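You operate a simulated robot arm through the tools that you are given. There is no shell and no other tool. Be economical: measure what you need, move in short steps, check, and stop when the job is done.

You are at the controls of a simulated two-armed robot. One attempt, no reset.

Task
Seat the job block due earliest in cell one's row and the one with the longest run in cell two's.
Fine: each on the first seat of its row; slide each row's nest slider to the nest printed on its block; leave the other job blocks.

The check looks at the end state, three seconds after you hand in, the way a careful person would. Anything else that was tipped, shoved, dropped, spilled or broken makes it a failure.

Robot
Two 6-joint arms with three-finger grippers on one trunk, on a base that drives. Base frame: it is fixed to the floor where the robot stands at the start and does not move with it; the origin is under the middle of the robot, x ahead of it, y to its left, z up; the surface under the hand at the start is at about z = 806. Readings come in mm, rad, newtons and seconds.
The left shoulder is at the start at [21, 170, 1477], the right one opposite. With the tool pointing down near the work surface each hand reaches from about 300 to 580 mm from the robot's upright axis, wherever it stands, measured 20 degrees to its own side. Places, roughly: blue nest slider [600, 100, 800]; first seat of the cell one row [700, 0, 800]; first seat of the cell two row [600, 0, 800]; red nest slider [800, 200, 800]. Payload 2.2 kg a hand.
Tool frame (each hand has its own): the origin (TCP) lies between the finger pads and is the grasp point; the fingertips stand 25 mm ahead of it; z points along the fingers, y is the line along which they close. Largest opening 104 mm; the body of the gripper starts 74 mm behind the TCP.
Orientation is told as [roll, pitch, yaw] about the base's x, y, z axes, in that order, counted from this pose: with the fingers straight down and closing along the base's y, the tool's x points along the base's -x, its y along +y and its z along -z.

Tools
- The arms move only by the tool send_rows. It takes "left_moves", "right_moves" or both (then of equal length, played together; a hand with none holds still); each is one flat list of numbers, 6 for each row, row after row: the shift along the tool's x, y, z in cm, then the turn, a rotation vector about the tool's x, y, z in rad. In form: [x, y, z, rx, ry, rz, x, y, z, rx, ry, rz, ...]. A call has 1 to 20 rows; each row shifts and turns the commanded pose from where the row before left it, along the tool's axes as they then stand. "left_claw" and "right_claw" are, for a hand that has rows, the finger opening in cm, from 0 to 10.4, set as the call begins (left out, the last holds). A row lasts 0.2 s, in which the tool goes at most 50 mm and 0.15 rad; a call with a longer step from one row to the next is refused whole, and so is a gripper value outside its range. Where a pose cannot be reached the arm comes as near as it can. A force on the tool above 40 N (or 10 N above the force at the start of the call, whichever is more), or a blocked arm, ends the call early, and 0.2 s more pass. Each finger halts on what it meets, pressing with about 23 N; the grip force reading is that of the motor and also rises with nothing between the fingers. The clock runs only during rows and for 0.2 s after the last one: add rows that do not move to give the fingers time. It gives the time, the measured TCP pose, the force on the tool (base axes), the opening and the grip force at its end, in the units of the frame above (readings bear some noise), with the torque about the TCP (base axes, N m) and any sound that the robot's microphone picked up.
- Cameras (640 x 400 px; columns grow to the right, rows downward): "scene" is now at [149.2, 5.3, 1351.4]; the picture's right is [0.06, -1.00, 0.00], its down [-0.75, -0.05, -0.65] and it looks along [0.65, 0.04, -0.76] (base axes); focal length 274 px, centre (320, 200). "left" rides on the left gripper at [82, -3, -104] in its tool frame; the picture's right is [0.04, 1.00, 0.00], its down [-0.75, 0.03, -0.66] and it looks along [-0.66, 0.03, 0.75] (tool axes); focal length 256 px, centre (320, 200). "right" rides on the right gripper at [82, 3, -104] in its tool frame; the picture's right is [-0.04, 1.00, 0.00], its down [-0.75, -0.03, -0.66] and it looks along [-0.66, -0.03, 0.75] (tool axes); focal length 256 px, centre (320, 200). There is no depth. A picture from a camera that has moved, and an enlarged one, comes with that camera's place and axes in the base frame and with its lens.
- capture(camera): a new picture of that camera. The clock stands still meanwhile.
- lift_body(by): slides the trunk up (or, below 0, down) by that many mm; the arms and the scene camera ride with it, the base frame stays. It gives what a move gives, with no picture.
- base_move(legs): drives the robot by 1 to 6 legs, each [ahead, left, turn to the left] in mm, mm and rad, along the robot's own axes; the way and the turn of a leg run together, so that a leg with both is an arc; at most 1500 mm and 3.142 rad a leg. The arms and the cameras ride along, it lands a little off, and it stops where it bumps. It gives what a move gives.
- head_to(pan, tilt): turns the head with the scene camera to pan (to the left, within 1.047 rad either way) and tilt (down, from -0.506 to 1.204), counted from straight ahead of the robot. It gives what a move gives.
- inspect(camera, box): a new picture of the part [left, top, right, bottom] of that camera's present view, enlarged. The clock stands still meanwhile.
- close_job(): hands the job in; it is judged then, once.

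Work in short steps. Places have to be worked out from the pictures, the camera data and where the tool is seen: move nearer, look again, correct. Check each grasp and each placing, and mend what went wrong. You have 120 turns and 88 pictures in all, those below and enlarged ones among them. Open the grippers and draw the arms clear of the work before you hand the job in, unless the task says otherwise; then end with one line.

The tools are called after "Call:" as a command line: name --argument value ..., lists and objects as JSON in quotes. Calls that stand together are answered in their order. send_rows: Moves the arms, as the interface text tells. Its arguments: {"type":"object","properties":{"left_moves":{"type":"array"},"left_claw":{"type":"number"},"right_moves":{"type":"array"},"right_claw":{"type":"number"}},"required":[]} The other tools are called the same way: lift_body (by) slides the trunk up or down; base_move (legs) drives the base; head_to (pan, tilt) turns the head that bears the scene camera; capture (camera) takes a picture; inspect (camera, box) takes an enlarged picture of a part of a camera's view; close_job () hands the job in.

At the start:

```text
clock: 0.0
left_tcp_pos: [499.6, 159.9, 1068.4]
left_tool_rot: [-0.003, 0.0, 0.0]
left_ft_force: [1.0, -0.5, -0.3]
left_wrist_torque: [-0.01, 0.02, 0.04]
left_width: 103.9
left_finger_force: 0.1
right_tcp_pos: [497.2, -168.3, 1082.8]
right_tool_rot: [0.0, 0.0, 0.001]
right_ft_force: [-1.2, -0.2, -0.8]
right_wrist_torque: [-0.01, -0.03, -0.01]
right_width: 103.8
right_finger_force: 0.1
trunk travel left (down, up): [-669.0, 73.0]
robot x, y, heading: [-2.2, 0.2, -0.001]
head pan, tilt: [0.063, 0.857]
```

scene: 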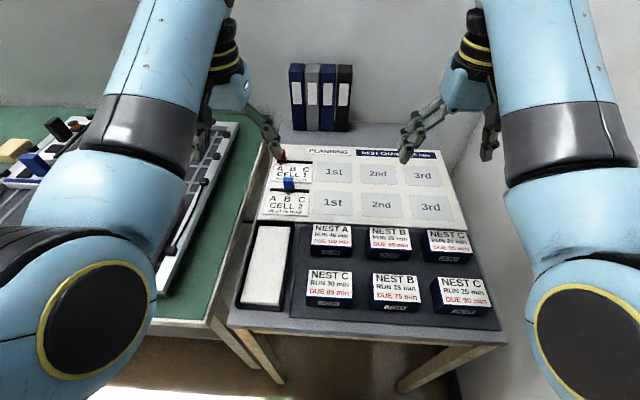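
right: 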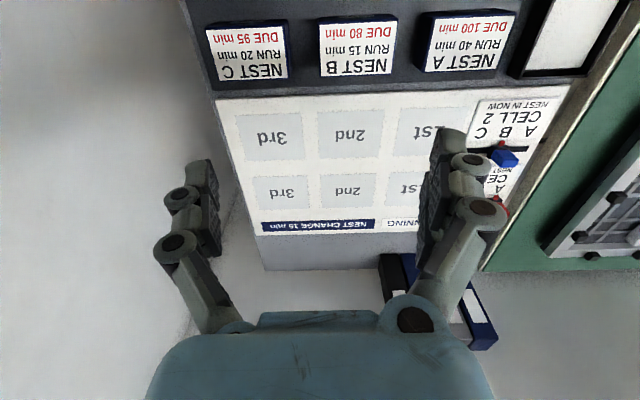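
left: 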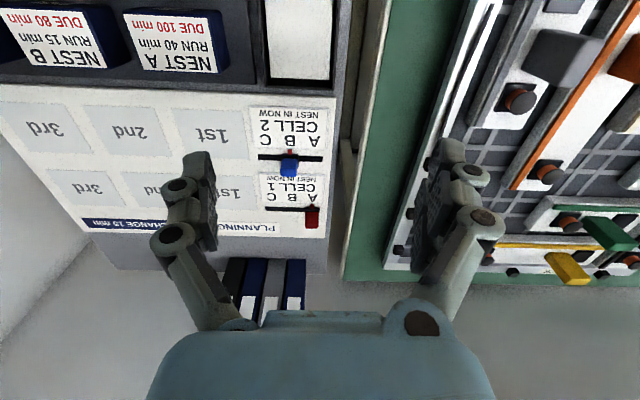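

The scene shows six job blocks in a tray and a board with two rows. First I'll read the labels and the sliders enlarged.

Call:
inspect --camera "scene" --box '[290, 215, 510, 325]'

Call:
inspect --camera "scene" --box '[240, 135, 460, 225]'

Call:
inspect --camera "left" --box '[200, 90, 350, 240]'

```text
2.91 times, centred on (400, 270) of scene
camera zoom: at [149.2, 5.3, 1351.4], right [0.06, -1.0, 0.0], down [-0.75, -0.05, -0.65], along [0.65, 0.04, -0.76], focal length 796 px, centre (87, -4)
```

zoom: 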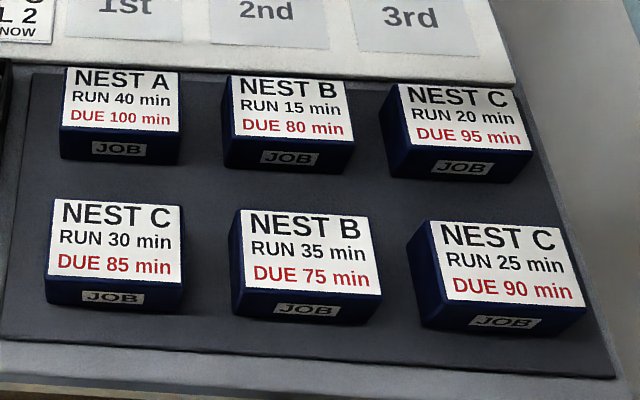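

```text
2.91 times, centred on (350, 180) of scene
camera zoom: at [149.2, 5.3, 1351.4], right [0.06, -1.0, 0.0], down [-0.75, -0.05, -0.65], along [0.65, 0.04, -0.76], focal length 796 px, centre (233, 258)
```

zoom: 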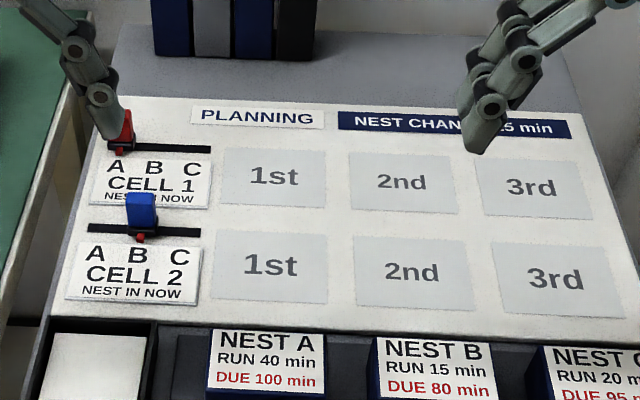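

```text
2.67 times, centred on (275, 165) of left
camera zoom: at [417.6, 156.9, 1171.1], right [-0.04, 1.0, 0.0], down [0.75, 0.03, 0.66], along [0.66, 0.03, -0.75], focal length 683 px, centre (440, 293)
```

zoom: 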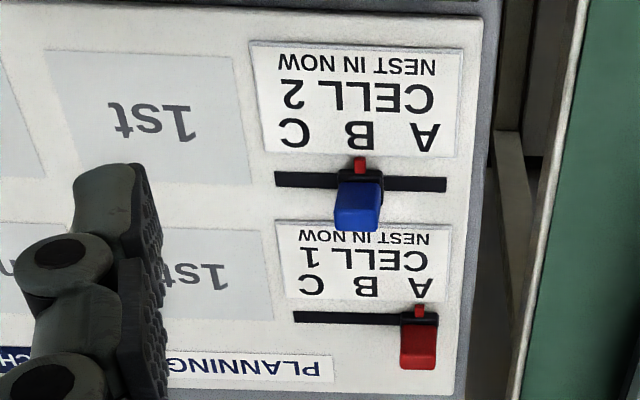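

Read: earliest due is DUE 75 (NEST B, run 35) → cell one, red slider to B; longest run is RUN 40 (NEST A) → cell two, blue slider to A. The targets lie beyond reach (seat one ≈ x 729), so I look down to see whether the base can drive forward.

Call:
head_to --pan 0.0 --tilt 1.2

Call:
capture --camera "scene"

```text
clock: 0.8
left_tcp_pos: [499.2, 159.6, 1066.7]
left_tool_rot: [-0.002, -0.001, 0.0]
left_ft_force: [-0.1, 0.2, 0.4]
left_wrist_torque: [-0.02, -0.03, 0.02]
left_width: 104.0
left_finger_force: 0.0
right_tcp_pos: [496.6, -169.1, 1082.5]
right_tool_rot: [0.0, 0.002, 0.0]
right_ft_force: [-0.2, 0.1, -0.1]
right_wrist_torque: [-0.01, -0.01, 0.03]
right_width: 103.8
right_finger_force: 0.1
trunk travel left (down, up): [-669.0, 73.0]
robot x, y, heading: [-0.3, 5.2, -0.002]
head pan, tilt: [0.0, 1.201]
```

```text
81 pictures are left
camera scene: at [127.5, 0.5, 1328.3], right [0.0, -1.0, 0.0], down [-0.93, 0.0, -0.36], along [0.36, 0.0, -0.93], focal length 274 px, centre (320, 200)
```

scene: 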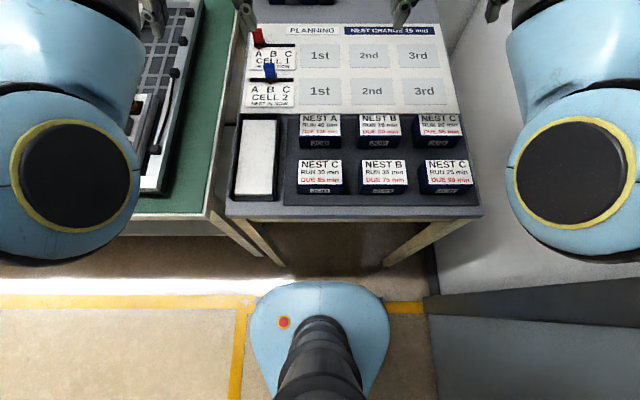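

The table edge is at x≈295, its legs at ≈320, and the base front is at ≈215, so there are about 100 mm free. I drive 65 mm ahead and later lower the trunk to gain reach.

Call:
base_move --legs '[[65, 0, 0]]'

Call:
head_to --pan 0.0 --tilt 0.95

Call:
capture --camera "scene"

Call:
capture --camera "right"

```text
clock: 1.8
left_tcp_pos: [565.4, 160.7, 1066.4]
left_tool_rot: [-0.002, 0.002, 0.003]
left_ft_force: [0.6, -0.3, -1.0]
left_wrist_torque: [-0.01, 0.07, 0.0]
left_width: 103.9
left_finger_force: 0.0
right_tcp_pos: [565.0, -167.1, 1082.2]
right_tool_rot: [-0.001, 0.003, 0.001]
right_ft_force: [0.6, 0.5, -1.0]
right_wrist_torque: [0.0, 0.05, 0.0]
right_width: 104.1
right_finger_force: 0.1
trunk travel left (down, up): [-669.0, 73.0]
robot x, y, heading: [65.2, -1.3, 0.002]
head pan, tilt: [0.0, 1.201]
```

```text
clock: 2.6
left_tcp_pos: [563.9, 160.2, 1068.5]
left_tool_rot: [-0.001, 0.0, 0.002]
left_ft_force: [0.5, -0.3, 0.2]
left_wrist_torque: [0.03, 0.01, 0.03]
left_width: 103.9
left_finger_force: 0.0
right_tcp_pos: [561.8, -167.3, 1082.9]
right_tool_rot: [-0.001, -0.002, 0.001]
right_ft_force: [-0.1, -0.3, -0.2]
right_wrist_torque: [0.0, -0.03, -0.03]
right_width: 103.8
right_finger_force: 0.1
trunk travel left (down, up): [-669.0, 73.0]
robot x, y, heading: [62.6, 0.6, 0.001]
head pan, tilt: [0.0, 0.949]
```

```text
80 pictures are left
camera scene: at [209.5, 0.8, 1344.5], right [0.0, -1.0, 0.0], down [-0.81, 0.0, -0.58], along [0.58, 0.0, -0.81], focal length 274 px, centre (320, 200)
```

scene: 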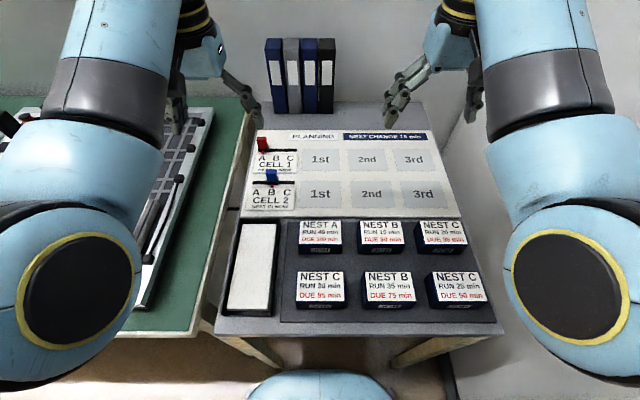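

```text
79 pictures are left
camera right: at [480.8, -165.3, 1186.7], right [0.04, 1.0, 0.0], down [0.75, -0.03, 0.66], along [0.66, -0.03, -0.75], focal length 256 px, centre (320, 200)
```

right: 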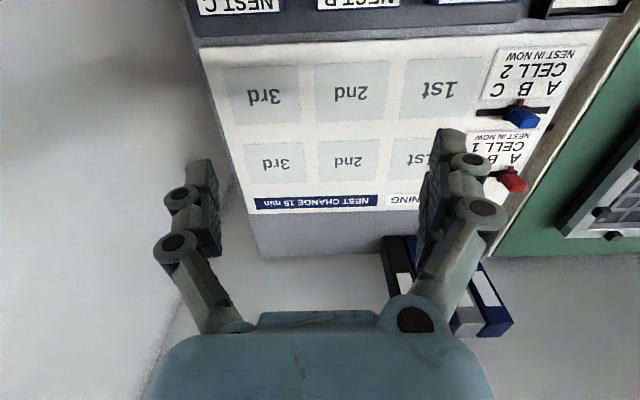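

The base moved well. I take enlarged views to fix the block, seat and slider coordinates.

Call:
inspect --camera "scene" --box '[230, 120, 390, 220]'

Call:
inspect --camera "scene" --box '[280, 215, 440, 315]'

```text
4.00 times, centred on (310, 170) of scene
camera zoom: at [209.5, 0.8, 1344.5], right [0.0, -1.0, 0.0], down [-0.81, 0.0, -0.58], along [0.58, 0.0, -0.81], focal length 1094 px, centre (360, 320)
```

zoom: 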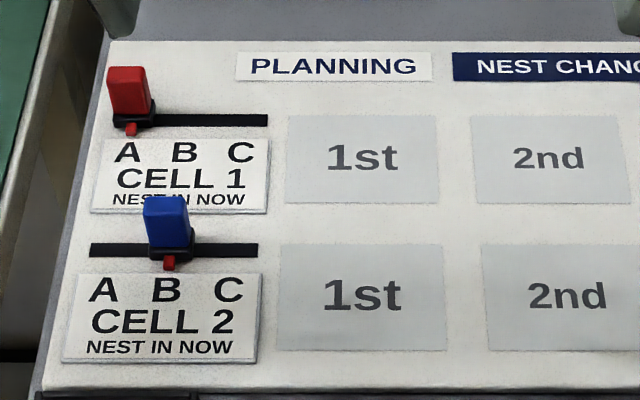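

```text
4.00 times, centred on (360, 265) of scene
camera zoom: at [209.5, 0.8, 1344.5], right [0.0, -1.0, 0.0], down [-0.81, 0.0, -0.58], along [0.58, 0.0, -0.81], focal length 1094 px, centre (160, -60)
```

zoom: 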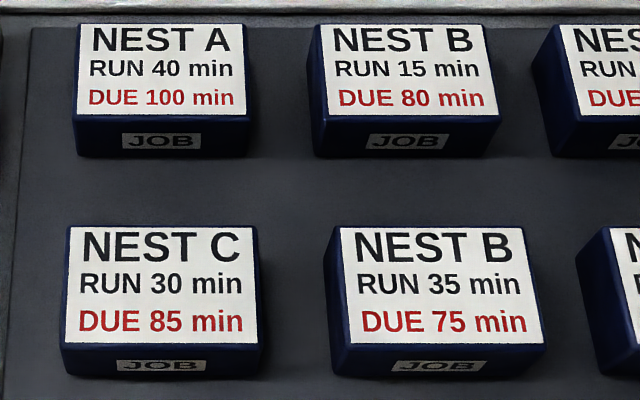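

Estimates: DUE 75 block centre (372, −123), top z≈850; RUN 40 block (483, 0); seats (731, 0) and (614, 0); red slider (763, 159) goes to y≈121, blue slider (649, 120) goes to y≈160. I move the right hand above the DUE 75 block.

Call:
send_rows --right_moves '[3.17, 0.73, 2.2, 0, 0, 0, 3.17, 0.73, 2.2, 0, 0, 0, 3.17, 0.73, 2.2, 0, 0, 0, 3.17, 0.73, 2.2, 0, 0, 0, 3.17, 0.73, 2.2, 0, 0, 0, 3.17, 0.73, 2.2, 0, 0, 0, 0, 0, 0, 0, 0, 0]' --right_claw 10.4

Call:
capture --camera "right"

Call:
capture --camera "scene"

```text
clock: 3.5
left_tcp_pos: [565.2, 160.7, 1067.9]
left_tool_rot: [-0.002, 0.0, 0.002]
left_ft_force: [-0.2, 0.0, -0.2]
left_wrist_torque: [0.02, -0.04, -0.02]
left_width: 104.2
left_finger_force: 0.0
right_tcp_pos: [462.7, -220.8, 1004.0]
right_tool_rot: [-0.151, -0.021, -0.009]
right_ft_force: [0.3, 0.4, -0.2]
right_wrist_torque: [-0.03, 0.01, 0.0]
right_width: 103.9
right_finger_force: 0.0
trunk travel left (down, up): [-669.0, 73.0]
robot x, y, heading: [64.2, 2.4, 0.001]
head pan, tilt: [0.0, 0.949]
stopped in row 4 (right hand): the arm was blocked; the commanded pose is now the measured one
```

```text
76 pictures are left
camera right: at [379.5, -202.0, 1104.8], right [0.05, 0.99, -0.15], down [0.74, 0.06, 0.67], along [0.67, -0.15, -0.73], focal length 256 px, centre (320, 200)
```

right: 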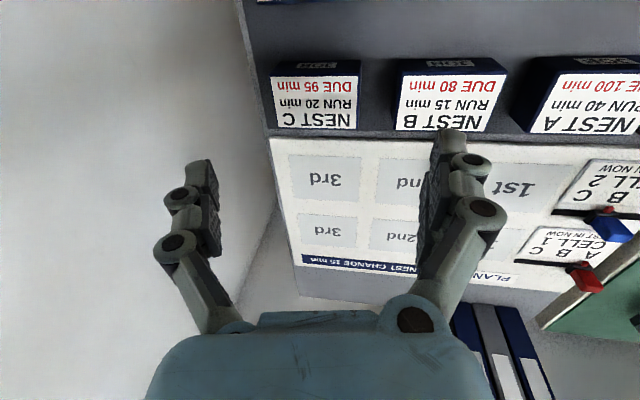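

```text
75 pictures are left
camera scene: at [209.8, 0.8, 1344.5], right [0.0, -1.0, 0.0], down [-0.81, 0.0, -0.58], along [0.58, 0.0, -0.81], focal length 274 px, centre (320, 200)
```

scene: 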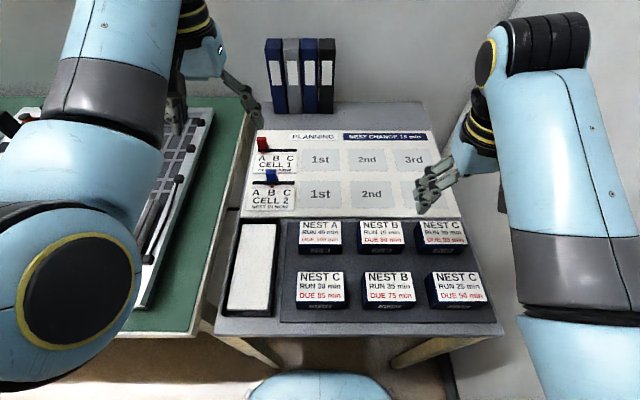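

The arm was blocked midway and deviated (y −221, roll −0.15). I level the tool and shift back toward y −165 in small steps to see how it responds.

Call:
send_rows --right_moves '[0, 1.5, 0, -0.05, 0, 0, 0, 1.5, 0, -0.05, 0, 0, 0, 1.5, 0, -0.05, 0, 0, 0, 1.0, 0, 0, 0.02, 0, 0, 0, 0, 0, 0, 0]'

Call:
capture --camera "scene"

```text
clock: 4.9
left_tcp_pos: [564.3, 160.4, 1067.6]
left_tool_rot: [-0.002, 0.0, 0.001]
left_ft_force: [-0.3, 0.8, 0.2]
left_wrist_torque: [0.0, 0.03, 0.02]
left_width: 103.5
left_finger_force: 0.1
right_tcp_pos: [458.1, -201.8, 992.2]
right_tool_rot: [-0.072, 0.009, -0.015]
right_ft_force: [0.0, 0.3, 0.3]
right_wrist_torque: [0.0, 0.01, -0.01]
right_width: 103.8
right_finger_force: 0.2
trunk travel left (down, up): [-669.0, 73.0]
robot x, y, heading: [64.9, -1.8, -0.001]
head pan, tilt: [0.0, 0.949]
stopped in row 5 (right hand): the arm was blocked; the commanded pose is now the measured one
```

```text
74 pictures are left
camera scene: at [209.9, 0.6, 1344.5], right [0.0, -1.0, 0.0], down [-0.81, 0.0, -0.58], along [0.58, 0.0, -0.81], focal length 274 px, centre (320, 200)
```

scene: 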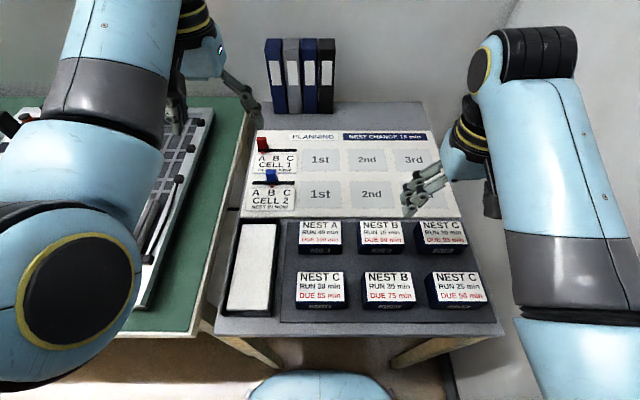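

Blocked again, probably at the elbow. I turn the head right to see what it meets.

Call:
head_to --pan -0.9 --tilt 0.6

Call:
capture --camera "scene"

Call:
head_to --pan 0.9 --tilt 0.6

Call:
capture --camera "scene"

```text
clock: 6.1
left_tcp_pos: [563.9, 160.9, 1068.2]
left_tool_rot: [-0.002, 0.0, 0.003]
left_ft_force: [0.7, -0.4, 0.3]
left_wrist_torque: [0.0, 0.01, -0.04]
left_width: 104.0
left_finger_force: 0.0
right_tcp_pos: [458.2, -200.4, 992.9]
right_tool_rot: [-0.069, 0.008, -0.015]
right_ft_force: [-0.7, 0.4, -0.8]
right_wrist_torque: [-0.01, -0.02, -0.01]
right_width: 103.9
right_finger_force: 0.1
trunk travel left (down, up): [-669.0, 73.0]
robot x, y, heading: [69.0, 0.8, -0.002]
head pan, tilt: [-0.901, 0.6]
```

```text
73 pictures are left
camera scene: at [192.3, -68.6, 1372.8], right [-0.78, -0.62, 0.0], down [-0.35, 0.44, -0.82], along [0.51, -0.65, -0.57], focal length 274 px, centre (320, 200)
```

scene: 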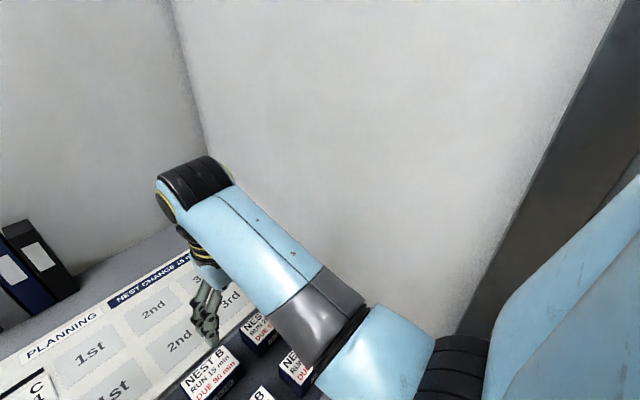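

```text
clock: 7.9
left_tcp_pos: [563.3, 160.4, 1068.3]
left_tool_rot: [-0.002, 0.001, 0.002]
left_ft_force: [-0.5, 0.0, -0.2]
left_wrist_torque: [0.0, -0.01, 0.0]
left_width: 104.3
left_finger_force: 0.1
right_tcp_pos: [459.5, -202.0, 991.7]
right_tool_rot: [-0.069, 0.009, -0.016]
right_ft_force: [-0.3, 0.5, -0.8]
right_wrist_torque: [-0.02, -0.05, -0.01]
right_width: 103.8
right_finger_force: 0.1
trunk travel left (down, up): [-669.0, 73.0]
robot x, y, heading: [65.5, -1.3, 0.006]
head pan, tilt: [0.901, 0.6]
```

```text
72 pictures are left
camera scene: at [192.0, 69.9, 1372.9], right [0.78, -0.62, 0.0], down [-0.35, -0.44, -0.82], along [0.51, 0.65, -0.57], focal length 274 px, centre (320, 200)
```

scene: 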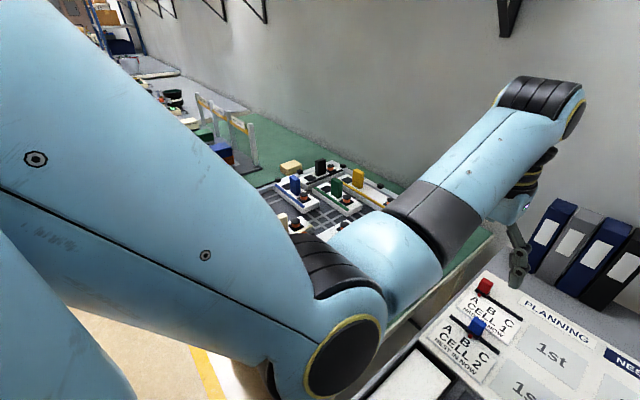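

The right wall sits close by, so the right elbow jams against it when folding back; the left arm has free room. I test the left arm's forward reach toward the red slider, staying high.

Call:
send_rows --left_moves '[-2.5, 0, 0, 0, 0, 0, -2.5, 0, 0, 0, 0, 0, -2.5, 0, 0, 0, 0, 0, -2.5, 0, 0, 0, 0, 0, -2.5, 0, 0, 0, 0, 0, -2.5, 0, 0, 0, 0, 0, -2.5, 0, 0, 0, 0, 0, -2.5, 0, 0, 0, 0, 0, 0, 0, 0, 0, 0, 0]' --left_claw 5.0

Call:
capture --camera "scene"

```text
clock: 9.9
left_tcp_pos: [716.5, 167.2, 1075.2]
left_tool_rot: [-0.002, 0.001, 0.001]
left_ft_force: [0.4, -0.9, -0.3]
left_wrist_torque: [-0.04, 0.01, -0.02]
left_width: 50.1
left_finger_force: 0.1
left hand out of reach, approached as far as the arm can: row 7, 8
right_tcp_pos: [458.7, -201.0, 991.8]
right_tool_rot: [-0.071, 0.009, -0.016]
right_ft_force: [0.1, 0.4, 0.7]
right_wrist_torque: [0.01, -0.01, -0.02]
right_width: 103.8
right_finger_force: 0.1
trunk travel left (down, up): [-669.0, 73.0]
robot x, y, heading: [67.1, 1.9, 0.001]
head pan, tilt: [0.901, 0.6]
```

```text
71 pictures are left
camera scene: at [192.0, 69.9, 1372.9], right [0.78, -0.62, 0.0], down [-0.35, -0.44, -0.82], along [0.51, 0.65, -0.57], focal length 274 px, centre (320, 200)
```

scene: 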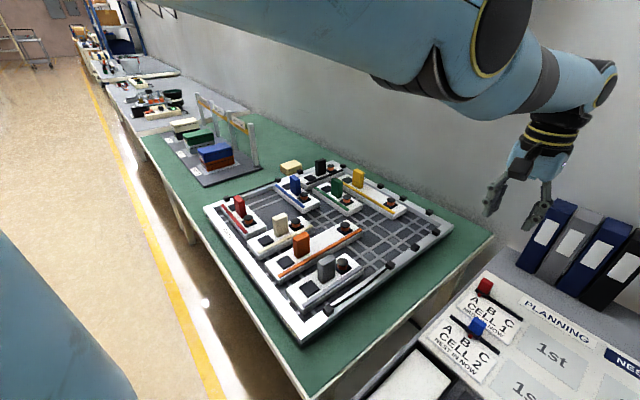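

At z 1075 the left arm reaches x≈716, which implies an arm length of about 647 to the wrist. Lowering the trunk about 150 mm and tilting the fingers about 0.3 forward will reach x 763, so the left arm can do everything. First I bring the right arm back out and up.

Call:
send_rows --right_moves '[-2, 0.7, -2, -0.014, 0, 0, -2, 0.7, -2, -0.014, 0, 0, -2, 0.7, -2, -0.014, 0, 0, -2, 0.7, -2, -0.014, 0, 0, -2, 0.7, -2, -0.014, 0, 0, 0, 0, 0, 0, 0, 0]'

```text
clock: 11.3
left_tcp_pos: [715.2, 166.3, 1075.4]
left_tool_rot: [0.0, 0.0, 0.002]
left_ft_force: [-0.3, -0.4, -0.2]
left_wrist_torque: [0.0, 0.02, -0.01]
left_width: 50.0
left_finger_force: 0.0
right_tcp_pos: [565.1, -164.1, 1085.6]
right_tool_rot: [0.0, 0.005, -0.015]
right_ft_force: [0.1, -0.6, 0.1]
right_wrist_torque: [0.02, 0.0, 0.02]
right_width: 104.1
right_finger_force: 0.1
right hand out of reach, approached as far as the arm can: row 5
trunk travel left (down, up): [-669.0, 73.0]
robot x, y, heading: [66.3, 1.2, -0.001]
head pan, tilt: [0.901, 0.6]
```

The right hand is back. I raise it another 12 cm so it stays clear when the trunk comes down.

Call:
send_rows --right_moves '[0, 0, -2, 0, 0, 0, 0, 0, -2, 0, 0, 0, 0, 0, -2, 0, 0, 0, 0, 0, -2, 0, 0, 0, 0, 0, -2, 0, 0, 0, 0, 0, -2, 0, 0, 0, 0, 0, 0, 0, 0, 0]'

Call:
head_to --pan 0.0 --tilt 0.7

Call:
capture --camera "scene"

```text
clock: 12.9
left_tcp_pos: [715.9, 167.7, 1075.8]
left_tool_rot: [-0.003, -0.001, 0.002]
left_ft_force: [0.1, 0.2, -0.3]
left_wrist_torque: [0.0, -0.01, 0.0]
left_width: 49.9
left_finger_force: 0.1
right_tcp_pos: [618.7, -143.6, 1128.2]
right_tool_rot: [0.002, 0.007, -0.015]
right_ft_force: [0.7, -0.2, 0.7]
right_wrist_torque: [-0.01, -0.03, -0.01]
right_width: 103.6
right_finger_force: 0.0
right hand out of reach, approached as far as the arm can: row 1, 2, 3, 4, 5, 6
trunk travel left (down, up): [-669.0, 73.0]
robot x, y, heading: [67.4, 0.9, 0.002]
head pan, tilt: [0.901, 0.6]
```

```text
clock: 14.1
left_tcp_pos: [714.6, 164.8, 1074.5]
left_tool_rot: [-0.001, 0.0, 0.0]
left_ft_force: [-0.6, -0.8, -0.6]
left_wrist_torque: [-0.01, 0.03, -0.01]
left_width: 49.9
left_finger_force: 0.0
right_tcp_pos: [618.8, -143.1, 1127.9]
right_tool_rot: [0.0, 0.008, -0.017]
right_ft_force: [-0.5, 0.7, -0.5]
right_wrist_torque: [-0.03, 0.0, 0.0]
right_width: 104.0
right_finger_force: 0.1
trunk travel left (down, up): [-669.0, 73.0]
robot x, y, heading: [66.7, 1.2, -0.002]
head pan, tilt: [0.0, 0.7]
```

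```text
70 pictures are left
camera scene: at [222.4, 0.8, 1364.2], right [0.0, -1.0, 0.0], down [-0.64, 0.0, -0.76], along [0.76, 0.0, -0.64], focal length 274 px, centre (320, 200)
```

scene: 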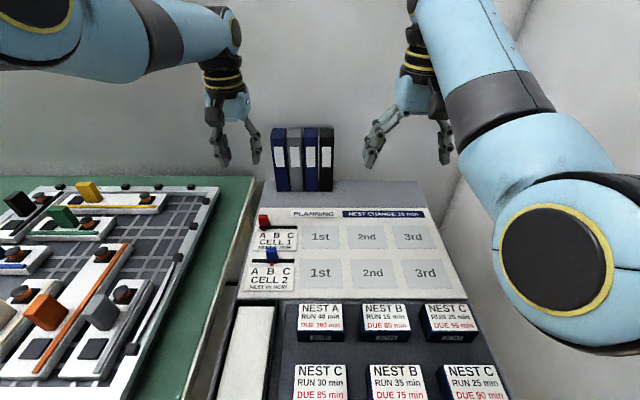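

The right arm's minimum radius grows with height. I push it forward and outward to about (700, −215) so it clears the left arm's workspace, then check.

Call:
send_rows --right_moves '[-2, -1.8, 0, 0, 0, 0, -2, -1.8, 0, 0, 0, 0, -2, -1.8, 0, 0, 0, 0, -2, -1.8, 0, 0, 0, 0, 0, 0, 0, 0, 0, 0]'

Call:
send_rows --left_moves '[3, -2, 0, 0, 0, 0, 3, -2, 0, 0, 0, 0, 3, -2, 0, 0, 0, 0, 3, -2, 0, 0, 0, 0, 3, -2, 1, 0, 0, 0, 2, -2, 2, 0, 0, 0, 2, -2, 2, 0, 0, 0, 2, -2, 3, 0, 0, 0, 0, 0, 0, 0, 0, 0]' --left_claw 10.4

Call:
capture --camera "scene"

```text
clock: 15.3
left_tcp_pos: [715.4, 167.3, 1074.4]
left_tool_rot: [-0.001, 0.0, 0.002]
left_ft_force: [-0.2, 0.2, 0.0]
left_wrist_torque: [0.03, 0.0, 0.01]
left_width: 50.2
left_finger_force: 0.1
right_tcp_pos: [697.7, -216.9, 1124.7]
right_tool_rot: [0.003, 0.007, -0.015]
right_ft_force: [-0.6, -0.3, 0.8]
right_wrist_torque: [0.02, 0.01, -0.01]
right_width: 103.8
right_finger_force: 0.0
trunk travel left (down, up): [-669.0, 73.0]
robot x, y, heading: [64.0, 0.8, 0.003]
head pan, tilt: [0.0, 0.7]
```

```text
clock: 16.6
left_tcp_pos: [592.8, 175.8, 1064.3]
left_tool_rot: [0.152, -0.044, 0.086]
left_ft_force: [-0.5, 0.2, 0.9]
left_wrist_torque: [0.03, -0.02, -0.04]
left_width: 104.1
left_finger_force: 0.1
left hand out of reach, approached as far as the arm can: row 6
right_tcp_pos: [697.3, -216.0, 1124.8]
right_tool_rot: [0.002, 0.009, -0.015]
right_ft_force: [0.5, -0.5, 0.1]
right_wrist_torque: [-0.01, -0.04, 0.01]
right_width: 103.9
right_finger_force: 0.0
trunk travel left (down, up): [-669.0, 73.0]
robot x, y, heading: [66.9, 0.6, 0.002]
head pan, tilt: [0.0, 0.7]
stopped in row 6 (left hand): the arm was blocked; the commanded pose is now the measured one
```

```text
69 pictures are left
camera scene: at [222.0, 0.9, 1364.3], right [0.0, -1.0, 0.0], down [-0.64, 0.0, -0.76], along [0.76, 0.0, -0.64], focal length 274 px, centre (320, 200)
```

scene: 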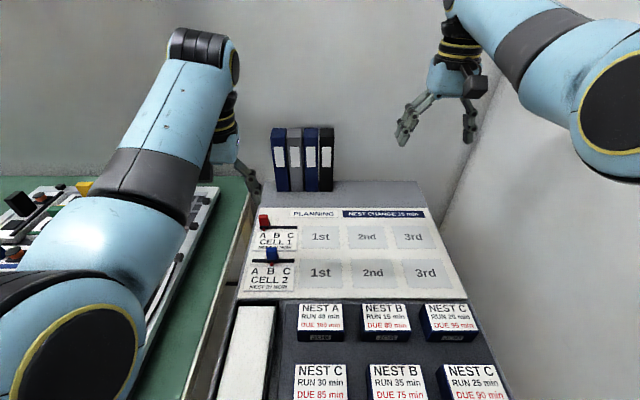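

The left hand hit its inner radius limit at this height. I level it, descend at the larger radius first, and only then retract.

Call:
send_rows --left_moves '[0, 0, 0.5, 0.05, 0.015, 0.03, 0, 0, 0.5, 0.05, 0.015, 0.03, 0, 0, 0.5, 0.05, 0.015, 0.026, 0, 0, 0, 0, 0, 0]'

Call:
send_rows --left_moves '[0, 0, 1.8, 0, 0, 0, 0, 0, 1.8, 0, 0, 0, 0, 0, 1.8, 0, 0, 0, 0, 0, 1.8, 0, 0, 0, 0, 0, 1.8, 0, 0, 0, 0, 0, 1.8, 0, 0, 0, 0, 0, 0, 0, 0, 0]'

```text
clock: 17.6
left_tcp_pos: [593.1, 174.7, 1050.7]
left_tool_rot: [0.002, 0.01, 0.001]
left_ft_force: [0.1, -1.1, -0.4]
left_wrist_torque: [0.02, 0.02, -0.01]
left_width: 104.0
left_finger_force: 0.1
right_tcp_pos: [697.9, -216.0, 1126.0]
right_tool_rot: [0.002, 0.008, -0.016]
right_ft_force: [0.5, -0.2, 0.1]
right_wrist_torque: [-0.01, -0.01, 0.0]
right_width: 103.7
right_finger_force: 0.0
trunk travel left (down, up): [-669.0, 73.0]
robot x, y, heading: [67.6, 0.8, -0.002]
head pan, tilt: [0.0, 0.7]
```

```text
clock: 19.2
left_tcp_pos: [592.2, 174.2, 941.7]
left_tool_rot: [0.002, 0.006, 0.003]
left_ft_force: [-0.6, 0.3, 0.2]
left_wrist_torque: [0.0, 0.02, 0.0]
left_width: 103.8
left_finger_force: 0.1
right_tcp_pos: [696.0, -215.2, 1124.5]
right_tool_rot: [0.003, 0.008, -0.019]
right_ft_force: [-0.2, -0.6, -0.4]
right_wrist_torque: [-0.03, -0.03, 0.01]
right_width: 104.1
right_finger_force: 0.1
trunk travel left (down, up): [-669.0, 73.0]
robot x, y, heading: [64.7, 2.8, 0.007]
head pan, tilt: [0.0, 0.7]
```

It descended cleanly to (592, 174, 942). Now I carry the left hand horizontally toward the DUE 75 block in small rows.

Call:
send_rows --left_moves '[1, -1.9, 0, 0, 0, 0, 1, -1.9, 0, 0, 0, 0, 1, -1.9, 0, 0, 0, 0, 1, -1.9, 0, 0, 0, 0, 1, -1.9, 0, 0, 0, 0, 1, -1.9, 0, 0, 0, 0, 1, -1.9, 0, 0, 0, 0, 1, -1.9, 0, 0, 0, 0, 0, 0, 0, 0, 0, 0]'

Call:
capture --camera "scene"

```text
clock: 20.6
left_tcp_pos: [565.7, 184.0, 942.2]
left_tool_rot: [0.158, -0.037, 0.061]
left_ft_force: [-0.4, 0.2, -0.5]
left_wrist_torque: [-0.01, 0.05, -0.04]
left_width: 104.0
left_finger_force: 0.1
right_tcp_pos: [697.4, -215.2, 1124.0]
right_tool_rot: [0.002, 0.009, -0.015]
right_ft_force: [0.4, -0.5, 0.4]
right_wrist_torque: [0.03, -0.02, 0.01]
right_width: 104.1
right_finger_force: 0.0
trunk travel left (down, up): [-669.0, 73.0]
robot x, y, heading: [61.7, -0.7, 0.002]
head pan, tilt: [0.0, 0.7]
stopped in row 6 (left hand): the arm was blocked; the commanded pose is now the measured one
```

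```text
68 pictures are left
camera scene: at [222.3, 1.3, 1364.2], right [0.0, -1.0, 0.0], down [-0.64, 0.0, -0.76], along [0.76, 0.0, -0.64], focal length 274 px, centre (320, 200)
```

scene: 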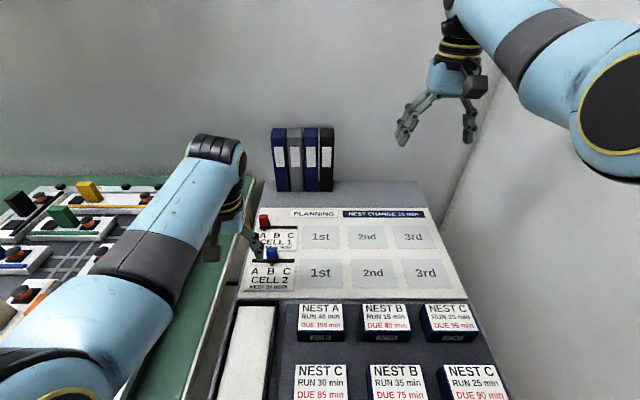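

The left arm stops the moment it moves inward, so something upstream of the wrist is blocking it. I look at the left upper arm and elbow with the head turned.

Call:
head_to --pan 0.7 --tilt 0.9

Call:
capture --camera "scene"

Call:
head_to --pan 1.04 --tilt 0.2

Call:
capture --camera "scene"

```text
clock: 21.6
left_tcp_pos: [564.8, 183.7, 942.5]
left_tool_rot: [0.157, -0.035, 0.062]
left_ft_force: [-0.1, 0.2, 0.0]
left_wrist_torque: [0.01, 0.01, 0.0]
left_width: 104.0
left_finger_force: 0.1
right_tcp_pos: [698.0, -216.4, 1124.3]
right_tool_rot: [0.004, 0.008, -0.015]
right_ft_force: [0.2, -1.2, -0.5]
right_wrist_torque: [0.0, 0.01, -0.01]
right_width: 104.2
right_finger_force: 0.0
trunk travel left (down, up): [-669.0, 73.0]
robot x, y, heading: [66.5, -0.5, 0.002]
head pan, tilt: [0.7, 0.901]
```

```text
67 pictures are left
camera scene: at [195.2, 49.6, 1348.1], right [0.65, -0.76, 0.0], down [-0.6, -0.51, -0.62], along [0.47, 0.4, -0.78], focal length 274 px, centre (320, 200)
```

scene: 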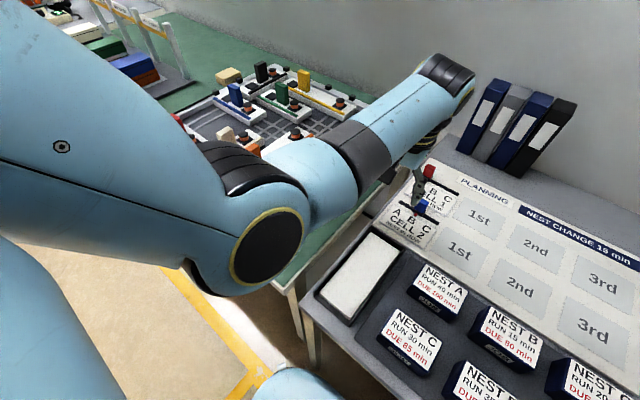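

```text
clock: 22.7
left_tcp_pos: [566.4, 183.3, 943.6]
left_tool_rot: [0.158, -0.037, 0.061]
left_ft_force: [0.7, -0.9, -1.0]
left_wrist_torque: [0.0, -0.01, 0.01]
left_width: 104.1
left_finger_force: 0.0
right_tcp_pos: [698.1, -216.3, 1124.7]
right_tool_rot: [0.003, 0.009, -0.016]
right_ft_force: [-0.2, -1.7, 0.6]
right_wrist_torque: [0.02, 0.0, -0.03]
right_width: 103.7
right_finger_force: 0.1
trunk travel left (down, up): [-669.0, 73.0]
robot x, y, heading: [68.5, -2.3, 0.0]
head pan, tilt: [1.04, 0.201]
```

```text
66 pictures are left
camera scene: at [184.5, 81.3, 1409.6], right [0.86, -0.5, 0.0], down [-0.1, -0.17, -0.98], along [0.49, 0.85, -0.2], focal length 274 px, centre (320, 200)
```

scene: 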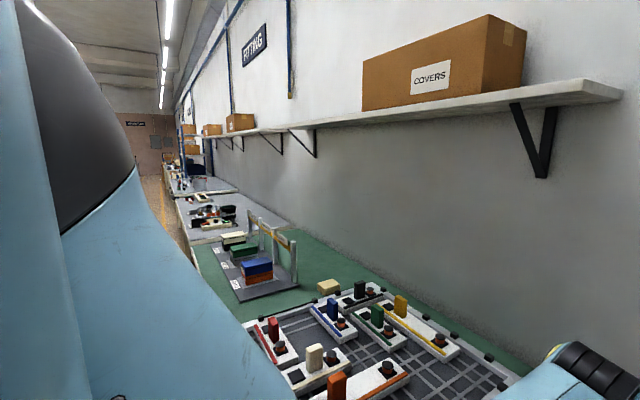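

The left upper arm runs very close to the head, which may be what blocks inward motion. I turn the head right, away from the left arm, then level the tool and try a small inward move.

Call:
head_to --pan -0.5 --tilt 1.1

Call:
send_rows --left_moves '[0, 0, 0, 0.05, 0.012, 0.02, 0, 0, 0, 0.05, 0.012, 0.02, 0, 0, 0, 0.05, 0.012, 0.02, 0, 0, 0, 0, 0, 0]'

Call:
send_rows --left_moves '[0, -1, 0, 0, 0, 0, 0, -1, 0, 0, 0, 0, 0, -1, 0, 0, 0, 0, 0, 0, 0, 0, 0, 0]'

Call:
capture --camera "scene"

```text
clock: 24.4
left_tcp_pos: [564.8, 182.8, 944.1]
left_tool_rot: [0.159, -0.037, 0.061]
left_ft_force: [0.8, -0.7, -0.5]
left_wrist_torque: [0.0, 0.0, 0.01]
left_width: 104.1
left_finger_force: 0.1
right_tcp_pos: [698.1, -215.2, 1124.1]
right_tool_rot: [0.001, 0.008, -0.016]
right_ft_force: [0.1, 0.5, 0.6]
right_wrist_torque: [0.01, 0.0, 0.04]
right_width: 104.2
right_finger_force: 0.0
trunk travel left (down, up): [-669.0, 73.0]
robot x, y, heading: [67.8, 0.3, 0.005]
head pan, tilt: [-0.499, 1.1]
```

```text
clock: 25.4
left_tcp_pos: [563.7, 181.7, 942.9]
left_tool_rot: [0.006, 0.006, 0.003]
left_ft_force: [-0.5, 1.1, 0.2]
left_wrist_torque: [0.03, -0.03, 0.0]
left_width: 103.9
left_finger_force: 0.0
right_tcp_pos: [698.5, -216.1, 1123.7]
right_tool_rot: [0.001, 0.009, -0.016]
right_ft_force: [-0.5, 0.8, -0.6]
right_wrist_torque: [0.03, 0.01, 0.0]
right_width: 103.9
right_finger_force: 0.1
trunk travel left (down, up): [-669.0, 73.0]
robot x, y, heading: [67.3, -2.9, 0.004]
head pan, tilt: [-0.499, 1.1]
```

```text
clock: 26.4
left_tcp_pos: [564.7, 149.3, 943.2]
left_tool_rot: [0.007, 0.002, 0.003]
left_ft_force: [-0.5, 1.1, -0.3]
left_wrist_torque: [0.0, -0.02, 0.02]
left_width: 104.1
left_finger_force: 0.0
right_tcp_pos: [697.7, -216.4, 1125.7]
right_tool_rot: [0.002, 0.008, -0.017]
right_ft_force: [-0.4, 0.8, 0.4]
right_wrist_torque: [0.02, -0.03, 0.02]
right_width: 104.1
right_finger_force: 0.1
trunk travel left (down, up): [-669.0, 73.0]
robot x, y, heading: [67.6, 1.8, 0.005]
head pan, tilt: [-0.499, 1.1]
```

```text
65 pictures are left
camera scene: at [192.9, -29.0, 1334.2], right [-0.48, -0.88, 0.0], down [-0.78, 0.42, -0.45], along [0.4, -0.22, -0.89], focal length 274 px, centre (320, 200)
```

scene: 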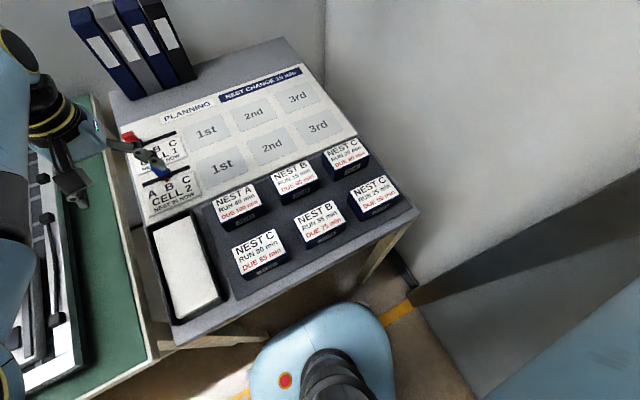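

The slow inward move tracked perfectly (y 149). I continue in small steps toward (480, 0).

Call:
send_rows --left_moves '[0, -1, 0, 0, 0, 0, 0, -1, 0, 0, 0, 0, 0, -1, 0, 0, 0, 0, 0, -1, 0, 0, 0, 0, 0, -1, 0, 0, 0, 0, 0, -1, 0, 0, 0, 0, 0, -1, 0, 0, 0, 0, 0, -1, 0, 0, 0, 0, 0, 0, 0, 0, 0, 0]'

Call:
capture --camera "scene"

```text
clock: 28.6
left_tcp_pos: [573.0, 153.9, 929.0]
left_tool_rot: [0.112, -0.001, 0.055]
left_ft_force: [-0.4, -0.6, 0.8]
left_wrist_torque: [0.03, 0.02, 0.0]
left_width: 104.3
left_finger_force: 0.0
right_tcp_pos: [698.0, -215.1, 1124.8]
right_tool_rot: [0.003, 0.007, -0.014]
right_ft_force: [0.1, -0.4, -0.3]
right_wrist_torque: [0.01, -0.02, -0.01]
right_width: 104.0
right_finger_force: 0.0
trunk travel left (down, up): [-669.0, 73.0]
robot x, y, heading: [65.5, -3.9, 0.008]
head pan, tilt: [-0.499, 1.1]
stopped in row 9 (left hand): the arm was blocked; the commanded pose is now the measured one
```

```text
64 pictures are left
camera scene: at [193.0, -29.2, 1334.2], right [-0.48, -0.88, 0.0], down [-0.78, 0.42, -0.45], along [0.4, -0.22, -0.89], focal length 274 px, centre (320, 200)
```

scene: 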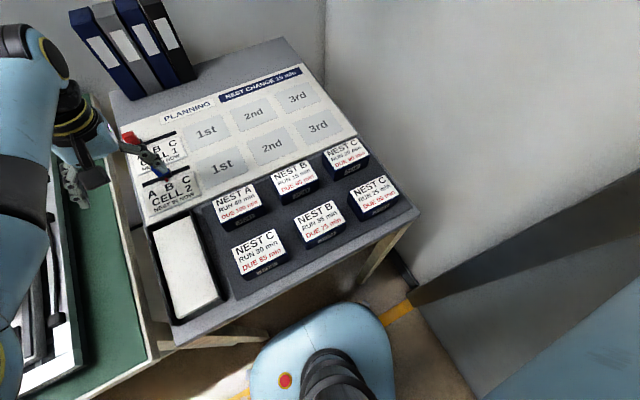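

The rotation error fits the shoulder joint being stopped physically near y≈150, about 30 mm further in than with the head straight. I turn the head fully right and up and retry, to confirm the head is the obstacle.

Call:
head_to --pan -1.04 --tilt 0.3

Call:
send_rows --left_moves '[0, 0, 0, 0.04, 0, 0.02, 0, 0, 0, 0.04, 0, 0.02, 0, 0, 0, 0.03, 0, 0.015, 0, -1, 0, 0, 0, 0, 0, -1, 0, 0, 0, 0, 0, -1, 0, 0, 0, 0, 0, -1, 0, 0, 0, 0, 0, -1, 0, 0, 0, 0, 0, 0, 0, 0, 0, 0]'

Call:
capture --camera "scene"

```text
clock: 29.7
left_tcp_pos: [572.3, 152.1, 929.8]
left_tool_rot: [0.112, 0.0, 0.056]
left_ft_force: [0.5, 0.2, 0.4]
left_wrist_torque: [-0.01, 0.0, -0.01]
left_width: 103.8
left_finger_force: 0.0
right_tcp_pos: [699.1, -215.6, 1125.1]
right_tool_rot: [0.001, 0.008, -0.016]
right_ft_force: [0.5, -0.7, -0.2]
right_wrist_torque: [0.01, 0.04, 0.01]
right_width: 103.7
right_finger_force: 0.0
trunk travel left (down, up): [-669.0, 73.0]
robot x, y, heading: [65.9, -0.6, 0.005]
head pan, tilt: [-1.04, 0.3]
```

```text
clock: 31.9
left_tcp_pos: [574.4, 135.1, 923.1]
left_tool_rot: [0.04, 0.002, 0.022]
left_ft_force: [-0.1, 0.0, 0.3]
left_wrist_torque: [0.01, 0.0, 0.0]
left_width: 104.1
left_finger_force: 0.0
right_tcp_pos: [697.7, -215.5, 1124.5]
right_tool_rot: [0.002, 0.007, -0.015]
right_ft_force: [-0.6, 0.3, -0.1]
right_wrist_torque: [0.01, -0.03, -0.01]
right_width: 103.8
right_finger_force: 0.0
trunk travel left (down, up): [-669.0, 73.0]
robot x, y, heading: [65.6, 1.8, 0.001]
head pan, tilt: [-1.04, 0.3]
stopped in row 9 (left hand): the arm was blocked; the commanded pose is now the measured one
```

```text
63 pictures are left
camera scene: at [185.0, -79.5, 1400.3], right [-0.86, -0.51, 0.0], down [-0.15, 0.25, -0.96], along [0.49, -0.82, -0.3], focal length 274 px, centre (320, 200)
```

scene: 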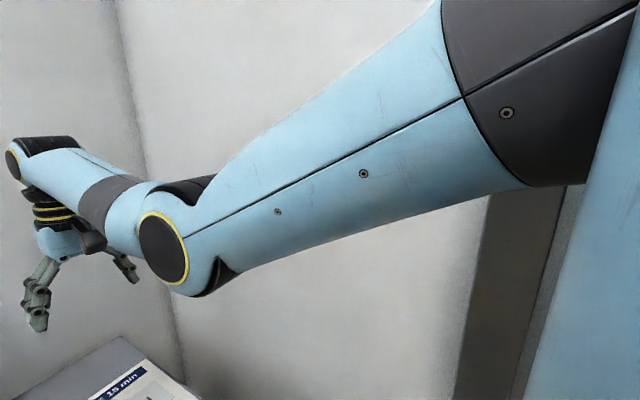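

Evidence suggests the upper arm brushes the head when an arm swings inward, so each arm should work outboard. I will turn the robot left and use the right arm. First the left hand goes out and up.

Call:
send_rows --left_moves '[-1, 1, 0, 0.013, 0, 0, -1, 1, 0, 0.013, 0, 0.01, -1, 1, 0, 0.013, 0, 0.01, -2, 0.6, -1, 0, 0, 0, -2, 0.6, -2, 0, 0, 0, -2, 0.5, -2.5, 0, 0, 0, -2, 0, -2.5, 0, 0, 0, -1, 0, -2.5, 0, 0, 0, 0, 0, -2.5, 0, 0, 0, 0, 0, -2, 0, 0, 0, 0, 0, 0, 0, 0, 0]'

Call:
head_to --pan 0.0 --tilt 1.1

```text
clock: 34.3
left_tcp_pos: [694.5, 179.7, 1072.4]
left_tool_rot: [0.0, 0.005, 0.0]
left_ft_force: [0.4, -0.2, -0.3]
left_wrist_torque: [-0.03, -0.02, 0.01]
left_width: 103.9
left_finger_force: 0.0
right_tcp_pos: [696.6, -215.3, 1123.9]
right_tool_rot: [0.001, 0.009, -0.016]
right_ft_force: [0.3, 0.1, -0.3]
right_wrist_torque: [-0.04, 0.03, 0.01]
right_width: 103.8
right_finger_force: 0.1
trunk travel left (down, up): [-669.0, 73.0]
robot x, y, heading: [70.3, 0.5, 0.001]
head pan, tilt: [-1.04, 0.3]
```

```text
clock: 35.6
left_tcp_pos: [694.5, 178.8, 1071.9]
left_tool_rot: [0.001, 0.007, -0.002]
left_ft_force: [-0.1, 0.5, -0.8]
left_wrist_torque: [0.02, -0.01, -0.04]
left_width: 103.8
left_finger_force: 0.1
right_tcp_pos: [697.3, -216.2, 1124.2]
right_tool_rot: [0.002, 0.01, -0.015]
right_ft_force: [-0.7, 0.3, -1.0]
right_wrist_torque: [-0.01, 0.0, 0.0]
right_width: 104.0
right_finger_force: 0.0
trunk travel left (down, up): [-669.0, 73.0]
robot x, y, heading: [70.0, -0.3, 0.001]
head pan, tilt: [0.0, 1.1]
```

Both hands are high and clear. I drive to about (0, 60) with heading 0.4 (back, left, turn in place).

Call:
base_move --legs '[[-65, 0, 0], [0, 60, 0], [0, 0, 0.4]]'

Call:
capture --camera "scene"

Call:
capture --camera "right"

```text
clock: 38.3
left_tcp_pos: [507.1, 473.4, 1072.3]
left_tool_rot: [-0.002, 0.006, 0.404]
left_ft_force: [-0.3, 0.4, -0.7]
left_wrist_torque: [-0.04, 0.01, 0.01]
left_width: 104.1
left_finger_force: 0.1
right_tcp_pos: [665.5, 110.8, 1124.4]
right_tool_rot: [0.001, 0.007, 0.391]
right_ft_force: [-0.5, 0.4, -0.4]
right_wrist_torque: [-0.01, -0.02, 0.01]
right_width: 104.1
right_finger_force: 0.2
trunk travel left (down, up): [-669.0, 73.0]
robot x, y, heading: [-1.0, 59.7, 0.41]
head pan, tilt: [0.0, 1.1]
```

```text
62 pictures are left
camera scene: at [123.5, 115.0, 1334.2], right [0.4, -0.92, 0.0], down [-0.82, -0.35, -0.45], along [0.42, 0.18, -0.89], focal length 274 px, centre (320, 200)
```

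scene: 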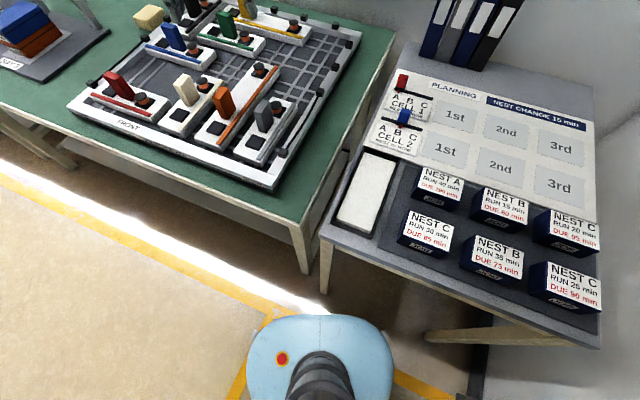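

```text
61 pictures are left
camera right: at [590.4, 83.0, 1229.3], right [-0.34, 0.94, 0.0], down [0.71, 0.26, 0.65], along [0.61, 0.22, -0.76], focal length 256 px, centre (320, 200)
```

right: 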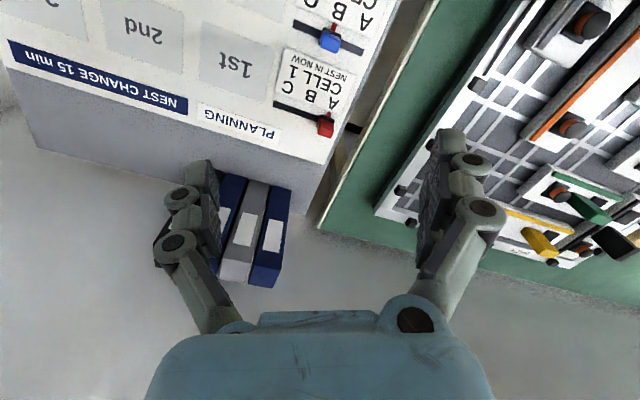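

The view is good and the arm is now outboard. I bring the right hand down and back in steps.

Call:
send_rows --right_moves '[0.4, -0.2, 2, 0, 0, 0, 0.4, -0.2, 2, 0, 0, 0, 0.8, -0.2, 2, 0, 0, 0, 1.2, -0.3, 2, 0, 0, 0, 1.2, -0.3, 2, 0, 0, 0, 1.4, -0.3, 2, 0, 0, 0, 1.4, -0.3, 2, 0, 0, 0, 1.4, -0.3, 2, 0, 0, 0, 1.4, -0.3, 2, 0, 0, 0, 0, 0, 0, 0, 0, 0]'

```text
clock: 40.5
left_tcp_pos: [507.5, 473.8, 1072.1]
left_tool_rot: [-0.001, 0.005, 0.406]
left_ft_force: [-0.2, -0.1, 0.5]
left_wrist_torque: [-0.01, -0.02, 0.01]
left_width: 103.7
left_finger_force: 0.1
right_tcp_pos: [584.6, 53.7, 946.5]
right_tool_rot: [0.002, 0.008, 0.392]
right_ft_force: [0.5, 1.1, -1.1]
right_wrist_torque: [0.0, 0.02, 0.0]
right_width: 104.1
right_finger_force: 0.0
trunk travel left (down, up): [-669.0, 73.0]
robot x, y, heading: [1.1, 62.6, 0.411]
head pan, tilt: [0.0, 1.1]
```

Tracking is perfect. I retract toward (450, −60) at the same height.

Call:
send_rows --right_moves '[1.4, -0.45, 0, 0, 0, 0, 1.4, -0.45, 0, 0, 0, 0, 1.4, -0.45, 0, 0, 0, 0, 1.4, -0.45, 0, 0, 0, 0, 1.4, -0.45, 0, 0, 0, 0, 1.4, -0.45, 0, 0, 0, 0, 1.4, -0.45, 0, 0, 0, 0, 1.4, -0.45, 0, 0, 0, 0, 1.4, -0.45, 0, 0, 0, 0, 1.4, -0.45, 0, 0, 0, 0, 1.4, -0.45, 0, 0, 0, 0, 1.4, -0.45, 0, 0, 0, 0, 0, 0, 0, 0, 0, 0]'

Call:
capture --camera "scene"

```text
clock: 43.3
left_tcp_pos: [507.5, 474.3, 1071.9]
left_tool_rot: [-0.001, 0.005, 0.405]
left_ft_force: [0.2, -0.1, 0.2]
left_wrist_torque: [0.0, 0.0, -0.01]
left_width: 104.2
left_finger_force: 0.0
right_tcp_pos: [449.5, -61.8, 948.9]
right_tool_rot: [0.0, 0.008, 0.392]
right_ft_force: [-0.2, -0.1, -0.4]
right_wrist_torque: [-0.02, 0.0, -0.02]
right_width: 104.3
right_finger_force: 0.1
trunk travel left (down, up): [-669.0, 73.0]
robot x, y, heading: [0.1, 59.9, 0.407]
head pan, tilt: [0.0, 1.1]
```

```text
60 pictures are left
camera scene: at [123.8, 114.6, 1334.2], right [0.4, -0.92, 0.0], down [-0.82, -0.35, -0.45], along [0.42, 0.18, -0.89], focal length 274 px, centre (320, 200)
```

scene: 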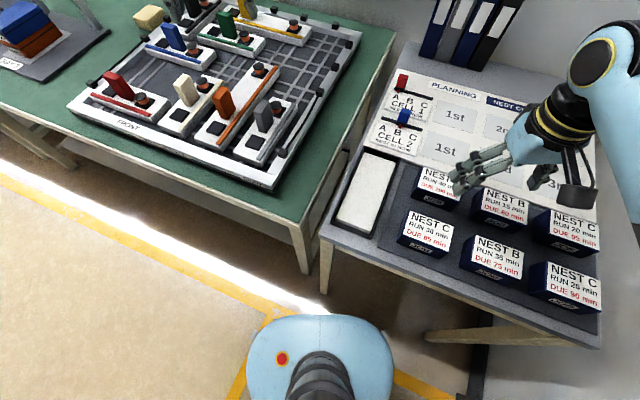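

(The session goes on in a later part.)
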